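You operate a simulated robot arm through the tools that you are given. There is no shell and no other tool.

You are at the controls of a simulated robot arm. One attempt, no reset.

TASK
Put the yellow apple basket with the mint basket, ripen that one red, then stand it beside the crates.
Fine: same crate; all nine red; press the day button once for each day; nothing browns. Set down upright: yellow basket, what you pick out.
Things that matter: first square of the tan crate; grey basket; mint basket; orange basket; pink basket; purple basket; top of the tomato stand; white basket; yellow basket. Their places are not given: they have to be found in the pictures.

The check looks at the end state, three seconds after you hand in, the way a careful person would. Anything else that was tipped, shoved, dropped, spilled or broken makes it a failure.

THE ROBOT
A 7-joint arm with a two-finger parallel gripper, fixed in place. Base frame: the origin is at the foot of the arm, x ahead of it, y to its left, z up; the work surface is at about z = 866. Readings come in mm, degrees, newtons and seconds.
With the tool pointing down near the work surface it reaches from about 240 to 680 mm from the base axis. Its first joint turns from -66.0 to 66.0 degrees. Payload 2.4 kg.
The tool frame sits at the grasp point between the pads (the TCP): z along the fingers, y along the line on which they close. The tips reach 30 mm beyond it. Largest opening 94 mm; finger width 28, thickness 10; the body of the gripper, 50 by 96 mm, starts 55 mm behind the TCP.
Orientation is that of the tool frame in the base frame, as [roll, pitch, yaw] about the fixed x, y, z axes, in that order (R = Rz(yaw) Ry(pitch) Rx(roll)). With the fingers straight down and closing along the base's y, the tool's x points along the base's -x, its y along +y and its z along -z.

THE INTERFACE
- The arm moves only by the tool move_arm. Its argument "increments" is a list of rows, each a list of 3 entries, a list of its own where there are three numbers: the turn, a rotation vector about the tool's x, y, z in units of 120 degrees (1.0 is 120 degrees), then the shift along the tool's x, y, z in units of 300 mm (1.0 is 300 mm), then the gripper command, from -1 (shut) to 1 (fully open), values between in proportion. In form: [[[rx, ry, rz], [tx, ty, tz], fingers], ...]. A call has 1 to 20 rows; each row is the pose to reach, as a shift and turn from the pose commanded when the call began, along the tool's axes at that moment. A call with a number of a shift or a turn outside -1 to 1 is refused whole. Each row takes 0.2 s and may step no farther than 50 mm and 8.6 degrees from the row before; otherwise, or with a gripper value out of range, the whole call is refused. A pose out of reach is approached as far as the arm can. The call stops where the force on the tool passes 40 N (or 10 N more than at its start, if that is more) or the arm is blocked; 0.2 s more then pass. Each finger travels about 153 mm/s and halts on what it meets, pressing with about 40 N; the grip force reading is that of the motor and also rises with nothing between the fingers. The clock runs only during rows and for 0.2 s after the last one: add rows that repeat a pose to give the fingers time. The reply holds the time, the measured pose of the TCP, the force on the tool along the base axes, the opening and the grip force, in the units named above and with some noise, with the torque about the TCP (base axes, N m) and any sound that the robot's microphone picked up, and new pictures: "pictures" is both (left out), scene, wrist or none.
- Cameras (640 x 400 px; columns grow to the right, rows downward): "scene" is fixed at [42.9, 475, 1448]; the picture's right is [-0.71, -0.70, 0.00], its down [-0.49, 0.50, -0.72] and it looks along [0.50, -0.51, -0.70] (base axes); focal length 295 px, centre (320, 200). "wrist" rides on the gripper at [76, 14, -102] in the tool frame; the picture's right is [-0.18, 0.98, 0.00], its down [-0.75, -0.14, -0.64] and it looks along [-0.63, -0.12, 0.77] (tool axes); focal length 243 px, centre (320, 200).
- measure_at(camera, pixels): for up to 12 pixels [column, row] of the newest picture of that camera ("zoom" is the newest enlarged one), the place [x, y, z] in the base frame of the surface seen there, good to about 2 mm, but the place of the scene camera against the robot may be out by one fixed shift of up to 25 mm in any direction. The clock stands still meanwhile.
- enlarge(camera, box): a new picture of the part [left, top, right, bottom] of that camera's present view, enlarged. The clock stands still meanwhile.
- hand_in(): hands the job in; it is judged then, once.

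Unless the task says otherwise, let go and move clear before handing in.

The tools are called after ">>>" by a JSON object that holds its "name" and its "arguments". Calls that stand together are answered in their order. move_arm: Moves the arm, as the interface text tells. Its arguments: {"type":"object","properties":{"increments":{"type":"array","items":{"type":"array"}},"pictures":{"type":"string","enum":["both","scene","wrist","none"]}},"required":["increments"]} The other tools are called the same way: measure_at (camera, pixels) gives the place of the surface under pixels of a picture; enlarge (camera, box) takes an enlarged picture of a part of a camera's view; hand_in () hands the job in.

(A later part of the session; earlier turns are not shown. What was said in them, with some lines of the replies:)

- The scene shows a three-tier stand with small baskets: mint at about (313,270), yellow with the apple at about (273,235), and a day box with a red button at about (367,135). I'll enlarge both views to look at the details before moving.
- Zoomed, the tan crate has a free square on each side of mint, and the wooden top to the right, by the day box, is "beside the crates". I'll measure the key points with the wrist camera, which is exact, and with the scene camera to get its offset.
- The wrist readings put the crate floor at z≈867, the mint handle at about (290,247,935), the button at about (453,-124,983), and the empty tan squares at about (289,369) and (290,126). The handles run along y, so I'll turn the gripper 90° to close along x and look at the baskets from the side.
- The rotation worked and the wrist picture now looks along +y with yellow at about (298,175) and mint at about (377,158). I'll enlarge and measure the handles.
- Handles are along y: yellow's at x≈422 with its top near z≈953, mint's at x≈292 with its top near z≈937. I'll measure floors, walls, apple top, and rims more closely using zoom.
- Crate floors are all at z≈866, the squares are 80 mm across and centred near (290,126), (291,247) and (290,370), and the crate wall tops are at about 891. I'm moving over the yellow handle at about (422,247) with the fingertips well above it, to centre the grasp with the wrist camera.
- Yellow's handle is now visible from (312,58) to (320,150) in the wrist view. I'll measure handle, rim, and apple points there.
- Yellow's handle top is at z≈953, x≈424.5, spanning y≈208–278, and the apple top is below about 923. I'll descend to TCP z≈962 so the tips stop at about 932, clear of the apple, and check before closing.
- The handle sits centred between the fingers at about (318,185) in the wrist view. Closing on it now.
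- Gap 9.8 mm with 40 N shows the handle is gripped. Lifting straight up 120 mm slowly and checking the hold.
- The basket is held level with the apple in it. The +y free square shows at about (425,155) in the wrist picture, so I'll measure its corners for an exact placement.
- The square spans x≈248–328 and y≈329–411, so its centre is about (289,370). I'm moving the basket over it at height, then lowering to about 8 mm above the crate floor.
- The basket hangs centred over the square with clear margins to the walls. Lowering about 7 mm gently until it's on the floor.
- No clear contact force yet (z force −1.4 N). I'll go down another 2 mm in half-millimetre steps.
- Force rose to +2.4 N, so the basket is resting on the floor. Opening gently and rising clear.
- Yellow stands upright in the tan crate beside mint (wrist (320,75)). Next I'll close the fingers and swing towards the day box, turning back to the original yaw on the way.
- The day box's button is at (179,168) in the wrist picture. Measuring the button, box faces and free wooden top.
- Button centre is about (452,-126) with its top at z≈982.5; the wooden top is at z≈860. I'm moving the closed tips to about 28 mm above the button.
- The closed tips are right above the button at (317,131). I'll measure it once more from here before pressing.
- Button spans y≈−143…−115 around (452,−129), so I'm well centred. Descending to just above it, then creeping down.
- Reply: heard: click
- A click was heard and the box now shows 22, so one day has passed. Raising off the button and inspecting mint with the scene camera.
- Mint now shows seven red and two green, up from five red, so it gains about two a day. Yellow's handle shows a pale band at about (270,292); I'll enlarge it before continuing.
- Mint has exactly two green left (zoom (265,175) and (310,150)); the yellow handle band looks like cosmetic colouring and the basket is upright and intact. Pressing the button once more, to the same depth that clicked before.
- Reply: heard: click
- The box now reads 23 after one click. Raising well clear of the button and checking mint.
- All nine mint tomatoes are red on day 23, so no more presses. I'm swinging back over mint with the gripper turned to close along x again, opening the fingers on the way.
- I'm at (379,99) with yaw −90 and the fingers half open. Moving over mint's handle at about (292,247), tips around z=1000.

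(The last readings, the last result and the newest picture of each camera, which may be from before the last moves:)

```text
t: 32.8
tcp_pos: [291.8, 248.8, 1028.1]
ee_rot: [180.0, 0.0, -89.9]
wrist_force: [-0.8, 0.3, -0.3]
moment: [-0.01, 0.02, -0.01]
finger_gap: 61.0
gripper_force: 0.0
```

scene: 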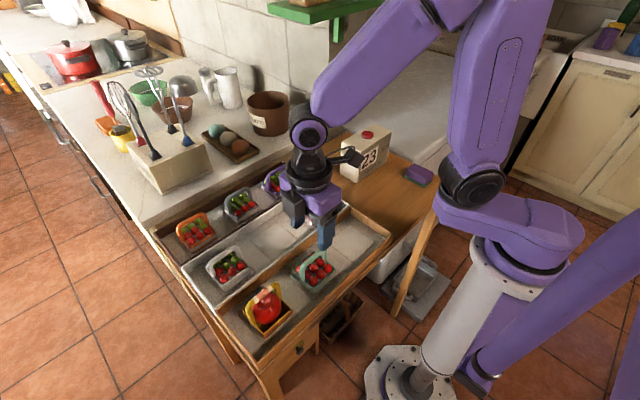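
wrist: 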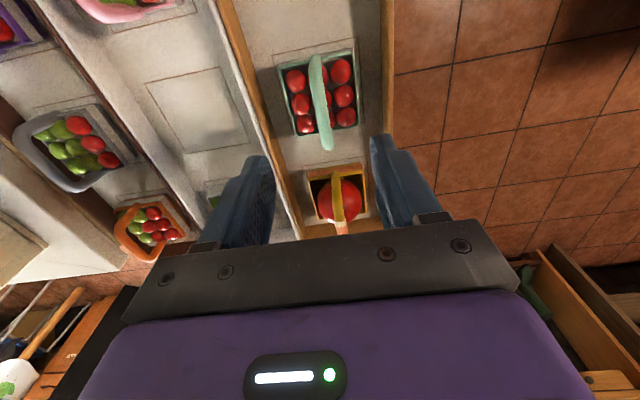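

Mint's handle shows from (317,58) to (328,148). Measuring it along with the rim and tomato tops.

>>> {"name": "enlarge", "arguments": {"camera": "wrist", "box": [260, 30, 400, 180]}}

>>> {"name": "measure_at", "arguments": {"camera": "wrist", "pixels": [[316, 58], [318, 75], [320, 95], [323, 110], [326, 130], [328, 147], [340, 70], [345, 95], [345, 115], [281, 65], [354, 58], [356, 124]]}}

```text
2.67 times, centred on (330, 105) of wrist
```

zoom: 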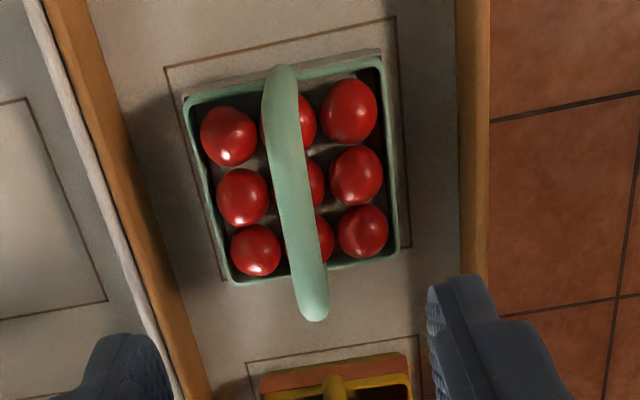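

```text
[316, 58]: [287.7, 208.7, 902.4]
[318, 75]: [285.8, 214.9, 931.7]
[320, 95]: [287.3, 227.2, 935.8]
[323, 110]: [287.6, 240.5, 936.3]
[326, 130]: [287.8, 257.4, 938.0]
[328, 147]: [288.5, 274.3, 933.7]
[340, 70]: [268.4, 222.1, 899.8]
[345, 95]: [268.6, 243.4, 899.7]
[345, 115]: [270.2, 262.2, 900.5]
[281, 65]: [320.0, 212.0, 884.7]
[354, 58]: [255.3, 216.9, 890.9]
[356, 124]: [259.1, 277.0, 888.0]
```

The handle is at x≈288, y≈208–280, top z≈937.5; tomato tops are near 901. Shifting 4 mm in −x and 3.5 mm in −y, then descending to TCP z≈946 so the tips stop at about 916.

>>> {"name": "move_arm", "arguments": {"increments": [[[0, 0, 0], [0.0117, 0.0133, 0.05], 0.3], [[0, 0, 0], [0.0117, 0.0133, 0.11], 0.2], [[0, 0, 0], [0.0117, 0.0133, 0.17], 0.1], [[0, 0, 0], [0.0117, 0.0133, 0.225], 0], [[0, 0, 0], [0.0117, 0.0133, 0.26], 0], [[0, 0, 0], [0.0117, 0.0133, 0.2767], 0], [[0, 0, 0], [0.0117, 0.0133, 0.2767], 0]]}}

>>> {"name": "enlarge", "arguments": {"camera": "wrist", "box": [220, 60, 420, 230]}}

```text
t: 34.4
tcp_pos: [288.9, 245.2, 947.0]
ee_rot: [180.0, 0.0, -89.9]
wrist_force: [-0.2, 0.4, 0.4]
moment: [-0.02, 0.01, -0.01]
finger_gap: 47.1
gripper_force: 0.0
```

scene: 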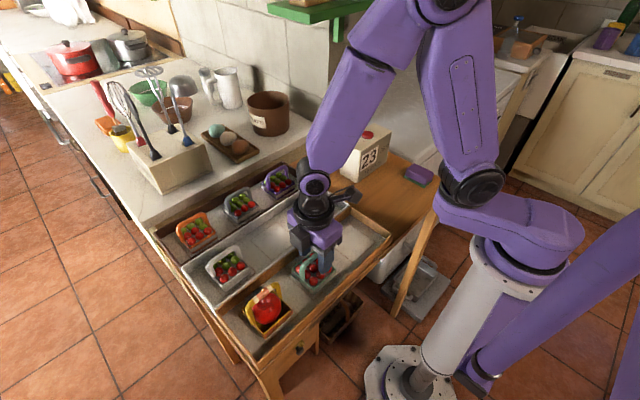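
wrist: 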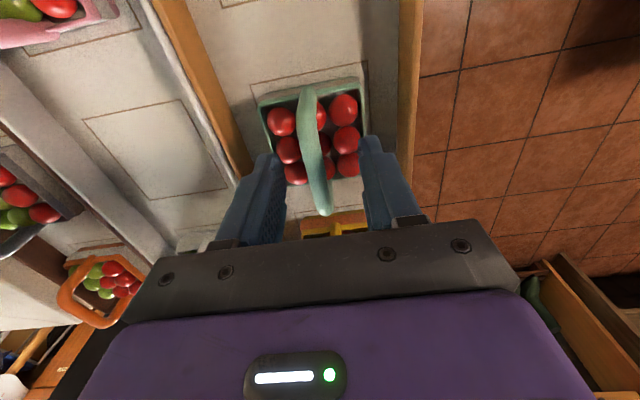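

```text
2.35 times, centred on (320, 145) of wrist
```

zoom: 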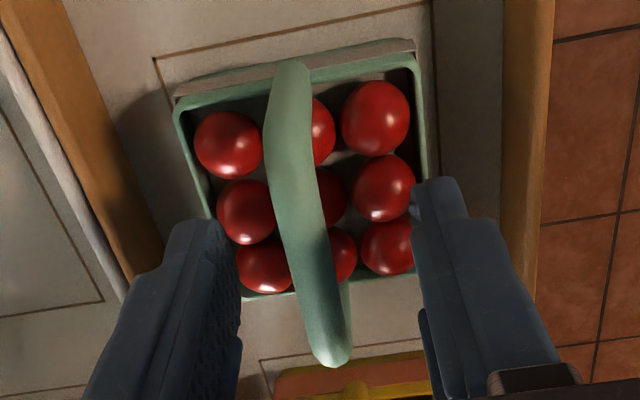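

The handle is between the fingers (zoom about (310,270)) with tips above the tomatoes. Closing on it.

>>> {"name": "move_arm", "arguments": {"increments": [[[0, 0, 0], [0, 0, 0], -0.4], [[0, 0, 0], [0, 0, 0], -0.7], [[0, 0, 0], [0, 0, 0], -1], [[0, 0, 0], [0, 0, 0], -1], [[0, 0, 0], [0, 0, 0], -1]], "pictures": "wrist"}}

```text
t: 35.6
tcp_pos: [287.9, 244.9, 947.2]
ee_rot: [180.0, 0.0, -89.9]
wrist_force: [1.3, -0.1, 0.2]
moment: [0.0, 0.01, 0.0]
finger_gap: 9.7
gripper_force: 40.1
```

wrist: 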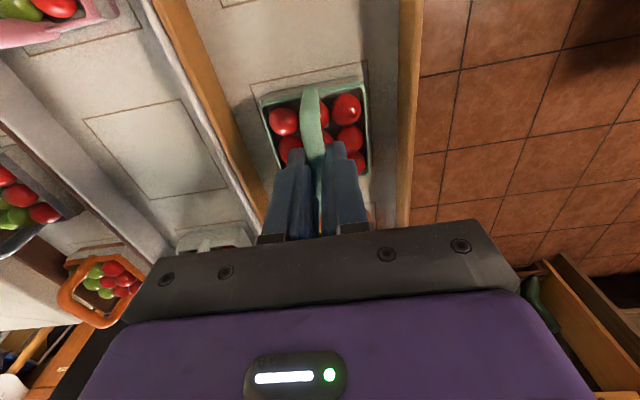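

Gripped at a 9.7 mm gap with 40 N. Lifting mint straight up 120 mm slowly.

>>> {"name": "move_arm", "arguments": {"increments": [[[0, 0, 0], [0, 0, -0.015], -1], [[0, 0, 0], [0, 0, -0.05], -1], [[0, 0, 0], [0, 0, -0.1], -1], [[0, 0, 0], [0, 0, -0.16], -1], [[0, 0, 0], [0, 0, -0.22], -1], [[0, 0, 0], [0, 0, -0.28], -1], [[0, 0, 0], [0, 0, -0.34], -1], [[0, 0, 0], [0, 0, -0.385], -1], [[0, 0, 0], [0, 0, -0.4], -1], [[0, 0, 0], [0, 0, -0.4], -1]]}}

```text
t: 37.8
tcp_pos: [288.4, 245.3, 1068.3]
ee_rot: [-180.0, 0.0, -90.1]
wrist_force: [-0.5, 0.0, -0.8]
moment: [0.0, 0.01, 0.02]
finger_gap: 9.7
gripper_force: 40.3
```

scene: 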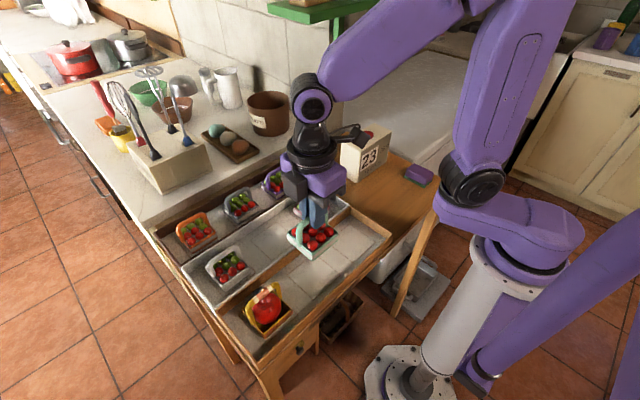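
wrist: 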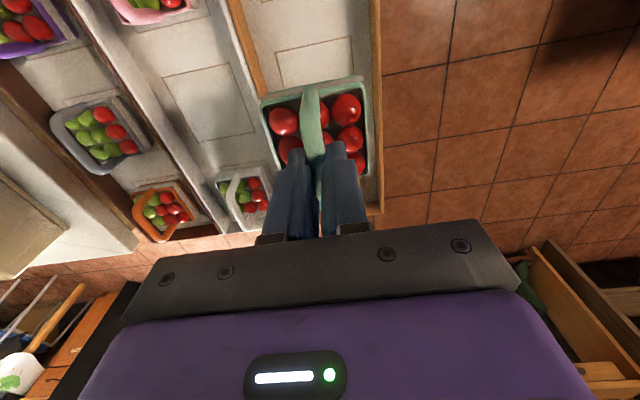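

Mint is held level with nine red tomatoes. Moving it at height over the free wooden top beside the crates, to about (340,−15), between the crate ends (y≈53) and the day box (x≥422).

>>> {"name": "move_arm", "arguments": {"increments": [[[0, 0, 0], [0.03, -0.006, 0], -1], [[0, 0, 0], [0.09, -0.0179, 0], -1], [[0, 0, 0], [0.17, -0.0337, 0], -1], [[0, 0, 0], [0.25, -0.0496, 0], -1], [[0, 0, 0], [0.33, -0.0655, 0], -1], [[0, 0, 0], [0.41, -0.0814, 0], -1], [[0, 0, 0], [0.49, -0.0972, 0], -1], [[0, 0, 0], [0.57, -0.1131, 0], -1], [[0, 0, 0], [0.65, -0.129, 0], -1], [[0, 0, 0], [0.73, -0.1449, 0], -1], [[0, 0, 0], [0.8, -0.1588, 0], -1], [[0, 0, 0], [0.85, -0.1687, 0], -1], [[0, 0, 0], [0.8667, -0.172, 0], -1], [[0, 0, 0], [0.8667, -0.172, 0], -1]]}}

```text
t: 40.8
tcp_pos: [339.0, -14.5, 1067.7]
ee_rot: [-179.9, 0.0, -90.0]
wrist_force: [0.1, -0.3, -0.9]
moment: [0.01, 0.0, 0.03]
finger_gap: 9.7
gripper_force: 39.9
```

scene: 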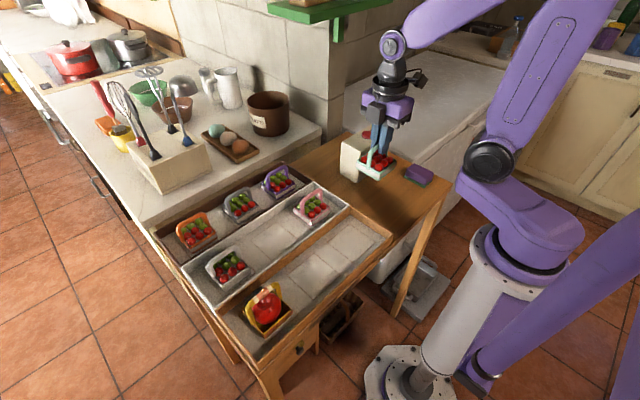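
wrist: 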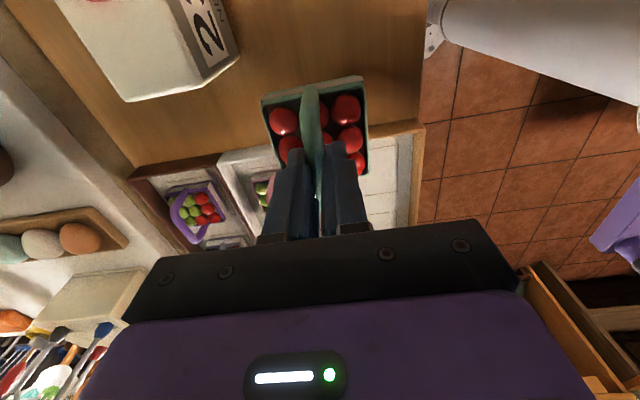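

The basket hangs over the wooden top. I'll measure the wood around it, the crate end wall and the table's front edge to confirm the spot is clear.

>>> {"name": "measure_at", "arguments": {"camera": "wrist", "pixels": [[300, 40], [240, 100], [390, 100], [415, 60], [390, 128], [250, 150], [180, 155], [230, 60], [200, 90], [265, 97], [362, 80], [320, 20]]}}

```text
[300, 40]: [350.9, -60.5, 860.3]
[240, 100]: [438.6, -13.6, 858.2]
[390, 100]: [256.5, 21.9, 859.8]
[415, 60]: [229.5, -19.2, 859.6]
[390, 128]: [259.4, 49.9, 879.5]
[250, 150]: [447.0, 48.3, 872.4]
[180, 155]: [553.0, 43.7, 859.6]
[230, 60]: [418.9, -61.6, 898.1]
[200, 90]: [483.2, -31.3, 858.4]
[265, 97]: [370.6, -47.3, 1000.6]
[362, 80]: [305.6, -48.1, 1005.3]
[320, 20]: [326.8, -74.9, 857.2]
```

Clear: wood at z≈859.5, crate wall at y≈49, day box from x≈419, and the basket will cover x≈305–371, y≈−50…22. Lowering to about 5 mm above the wood.

>>> {"name": "move_arm", "arguments": {"increments": [[[0, 0, 0], [0, 0, 0.03], -1], [[0, 0, 0], [0, 0, 0.09], -1], [[0, 0, 0], [0, 0, 0.16], -1], [[0, 0, 0], [0, 0, 0.23], -1], [[0, 0, 0], [0, 0, 0.3], -1], [[0, 0, 0], [0, 0, 0.355], -1], [[0, 0, 0], [0, 0, 0.39], -1], [[0, 0, 0], [0, 0, 0.405], -1], [[0, 0, 0], [0, 0, 0.405], -1]]}}

```text
t: 42.8
tcp_pos: [339.2, -16.0, 946.6]
ee_rot: [180.0, 0.1, -90.0]
wrist_force: [1.1, 0.4, -0.7]
moment: [0.01, 0.0, -0.01]
finger_gap: 9.7
gripper_force: 39.9
```

scene: 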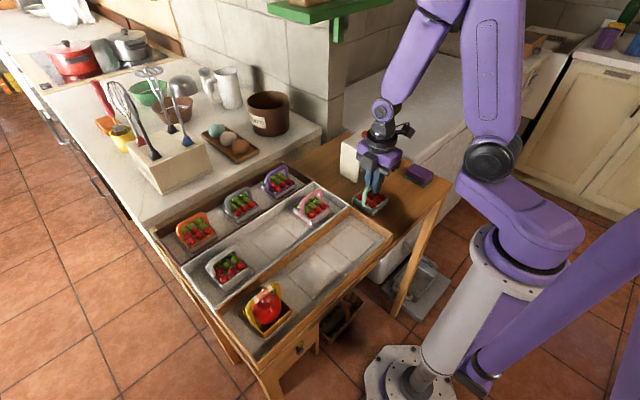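
wrist: 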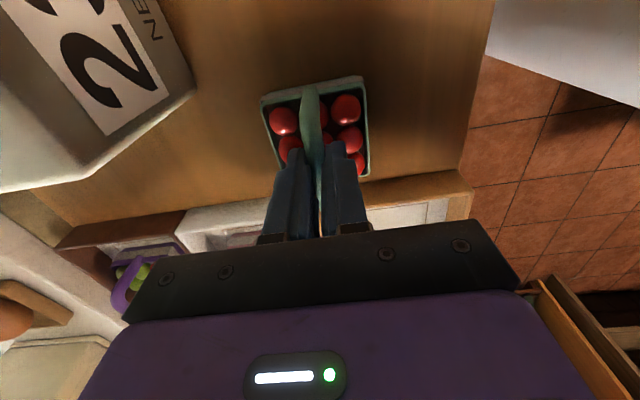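

Mint is about 5 mm above the wood and still hanging level. Lowering in small steps to contact.

>>> {"name": "move_arm", "arguments": {"increments": [[[0, 0, 0], [0, 0, 0.006], -1], [[0, 0, 0], [0, 0, 0.011], -1], [[0, 0, 0], [0, 0, 0.015], -1], [[0, 0, 0], [0, 0, 0.0175], -1], [[0, 0, 0], [0, 0, 0.0175], -1]], "pictures": "wrist"}}

```text
t: 44.0
tcp_pos: [339.8, -15.4, 941.3]
ee_rot: [179.9, 0.0, -89.9]
wrist_force: [0.2, -0.3, -1.3]
moment: [0.0, 0.0, -0.03]
finger_gap: 9.9
gripper_force: 39.9
```

wrist: 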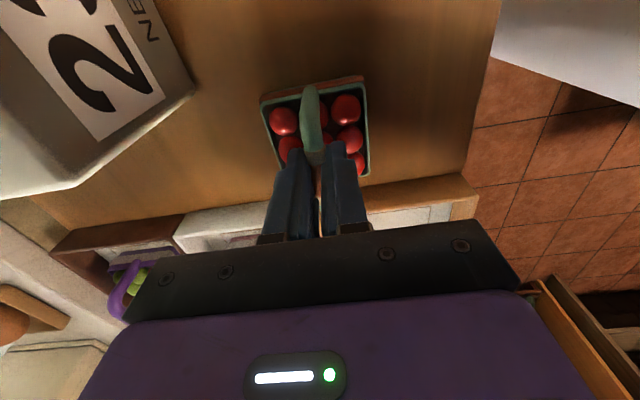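

No contact force yet (−1.3 N). Continuing down in sub-millimetre steps.

>>> {"name": "move_arm", "arguments": {"increments": [[[0, 0, 0], [0, 0, 0.002], -1], [[0, 0, 0], [0, 0, 0.004], -1], [[0, 0, 0], [0, 0, 0.004], -1]], "pictures": "none"}}

```text
t: 44.8
tcp_pos: [339.2, -14.5, 940.2]
ee_rot: [-180.0, 0.0, -90.0]
wrist_force: [-2.5, -3.3, 29.1]
moment: [-0.09, 0.02, 0.01]
finger_gap: 9.9
gripper_force: 40.2
```

Force rose to 29 N, so it is firmly on the wood. Backing off 0.7 mm to relieve the load before releasing.

>>> {"name": "move_arm", "arguments": {"increments": [[[0, 0, 0], [0, 0, -0.0013], -1], [[0, 0, 0], [0, 0, -0.0023], -1], [[0, 0, 0], [0, 0, -0.0023], -1]], "pictures": "none"}}

```text
t: 45.6
tcp_pos: [340.0, -13.3, 940.1]
ee_rot: [-180.0, 0.0, -90.0]
wrist_force: [2.3, -2.5, 7.4]
moment: [-0.04, -0.04, 0.0]
finger_gap: 9.8
gripper_force: 40.4
```

The load has dropped to 7 N with the basket resting on the wood. Opening gently and rising straight up.

>>> {"name": "move_arm", "arguments": {"increments": [[[0, 0, 0], [0, 0, 0], -0.7], [[0, 0, 0], [0, 0, 0], -0.4], [[0, 0, 0], [0, 0, 0], 0], [[0, 0, 0], [0, 0, 0], 0], [[0, 0, 0], [0, 0, -0.03], 0], [[0, 0, 0], [0, 0, -0.1], 0], [[0, 0, 0], [0, 0, -0.2], 0], [[0, 0, 0], [0, 0, -0.32], 0], [[0, 0, 0], [0, 0, -0.45], 0], [[0, 0, 0], [0, 0, -0.58], 0], [[0, 0, 0], [0, 0, -0.7], 0], [[0, 0, 0], [0, 0, -0.7], 0]]}}

>>> {"name": "enlarge", "arguments": {"camera": "scene", "box": [310, 130, 450, 240]}}

>>> {"name": "enlarge", "arguments": {"camera": "scene", "box": [140, 150, 400, 350]}}

```text
t: 48.2
tcp_pos: [336.7, -15.8, 1150.2]
ee_rot: [179.9, 0.1, -90.0]
wrist_force: [0.0, 0.5, -1.2]
moment: [-0.02, 0.01, -0.03]
finger_gap: 47.0
gripper_force: 0.0
```

scene: 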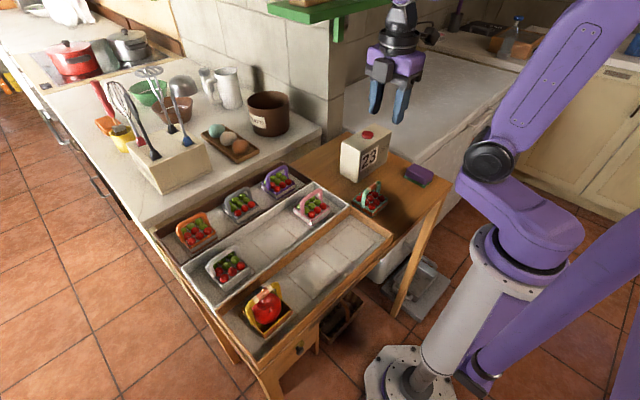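
wrist: 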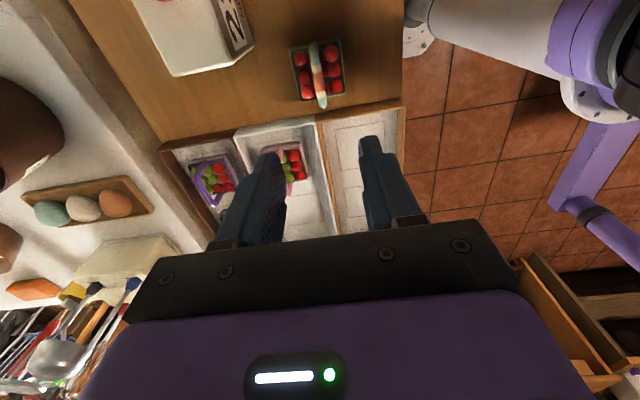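

```text
3.64 times, centred on (380, 185) of scene
```

zoom: 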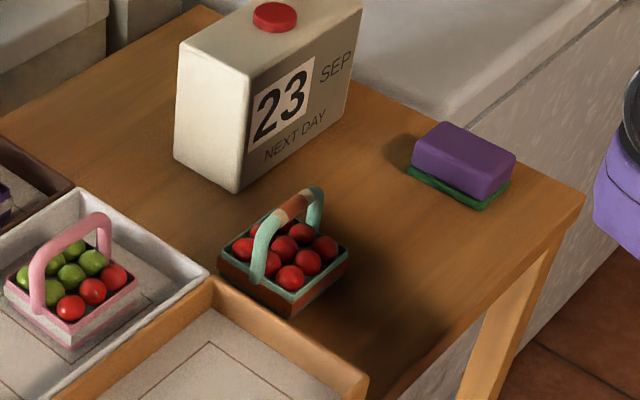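

```text
2.00 times, centred on (270, 250) of scene
```

zoom: 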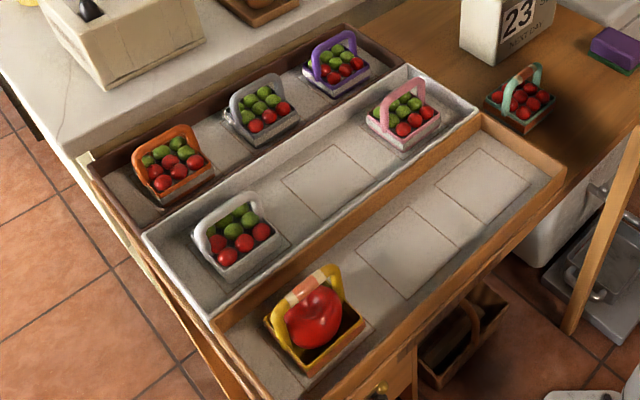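

Mint stands upright on the wooden top beside the crates (scene zoom (285,250)) with all nine red. Yellow is upright in the tan crate, the box reads 23, nothing else has moved, and the gripper is clear at z≈1150. Handing in.

>>> {"name": "hand_in", "arguments": {}}

```text
The job is handed in.
```

The job is handed in, and the final pictures show each part done; I haven't seen the check's verdict.

- **Yellow basket:** it stands upright in the tan crate, on the free square to the left of where mint stood. You named the first square; I took that as the left one. Either free square is in the same crate.
- **Ripening:** I pressed the day button twice, with one click each time, and the box went from 21 to 23. Mint went from five red to seven, then all nine, and nothing browned.
- **Mint basket:** it stands upright on the wooden top beside the crates, about 27 mm from the crate wall and clear of the day box. When I set it down the force briefly reached 29 N, so I eased off before letting go. The basket looks intact.
- **Everything else:** nothing else looks tipped or shoved. The other baskets are where they were, and the tomatoes I could see in them reddened a little over the two days.

After I set them down, the yellow and mint handles each showed a cream and orange band that wasn't there before. I couldn't tell why; it looked like colouring, not damage.
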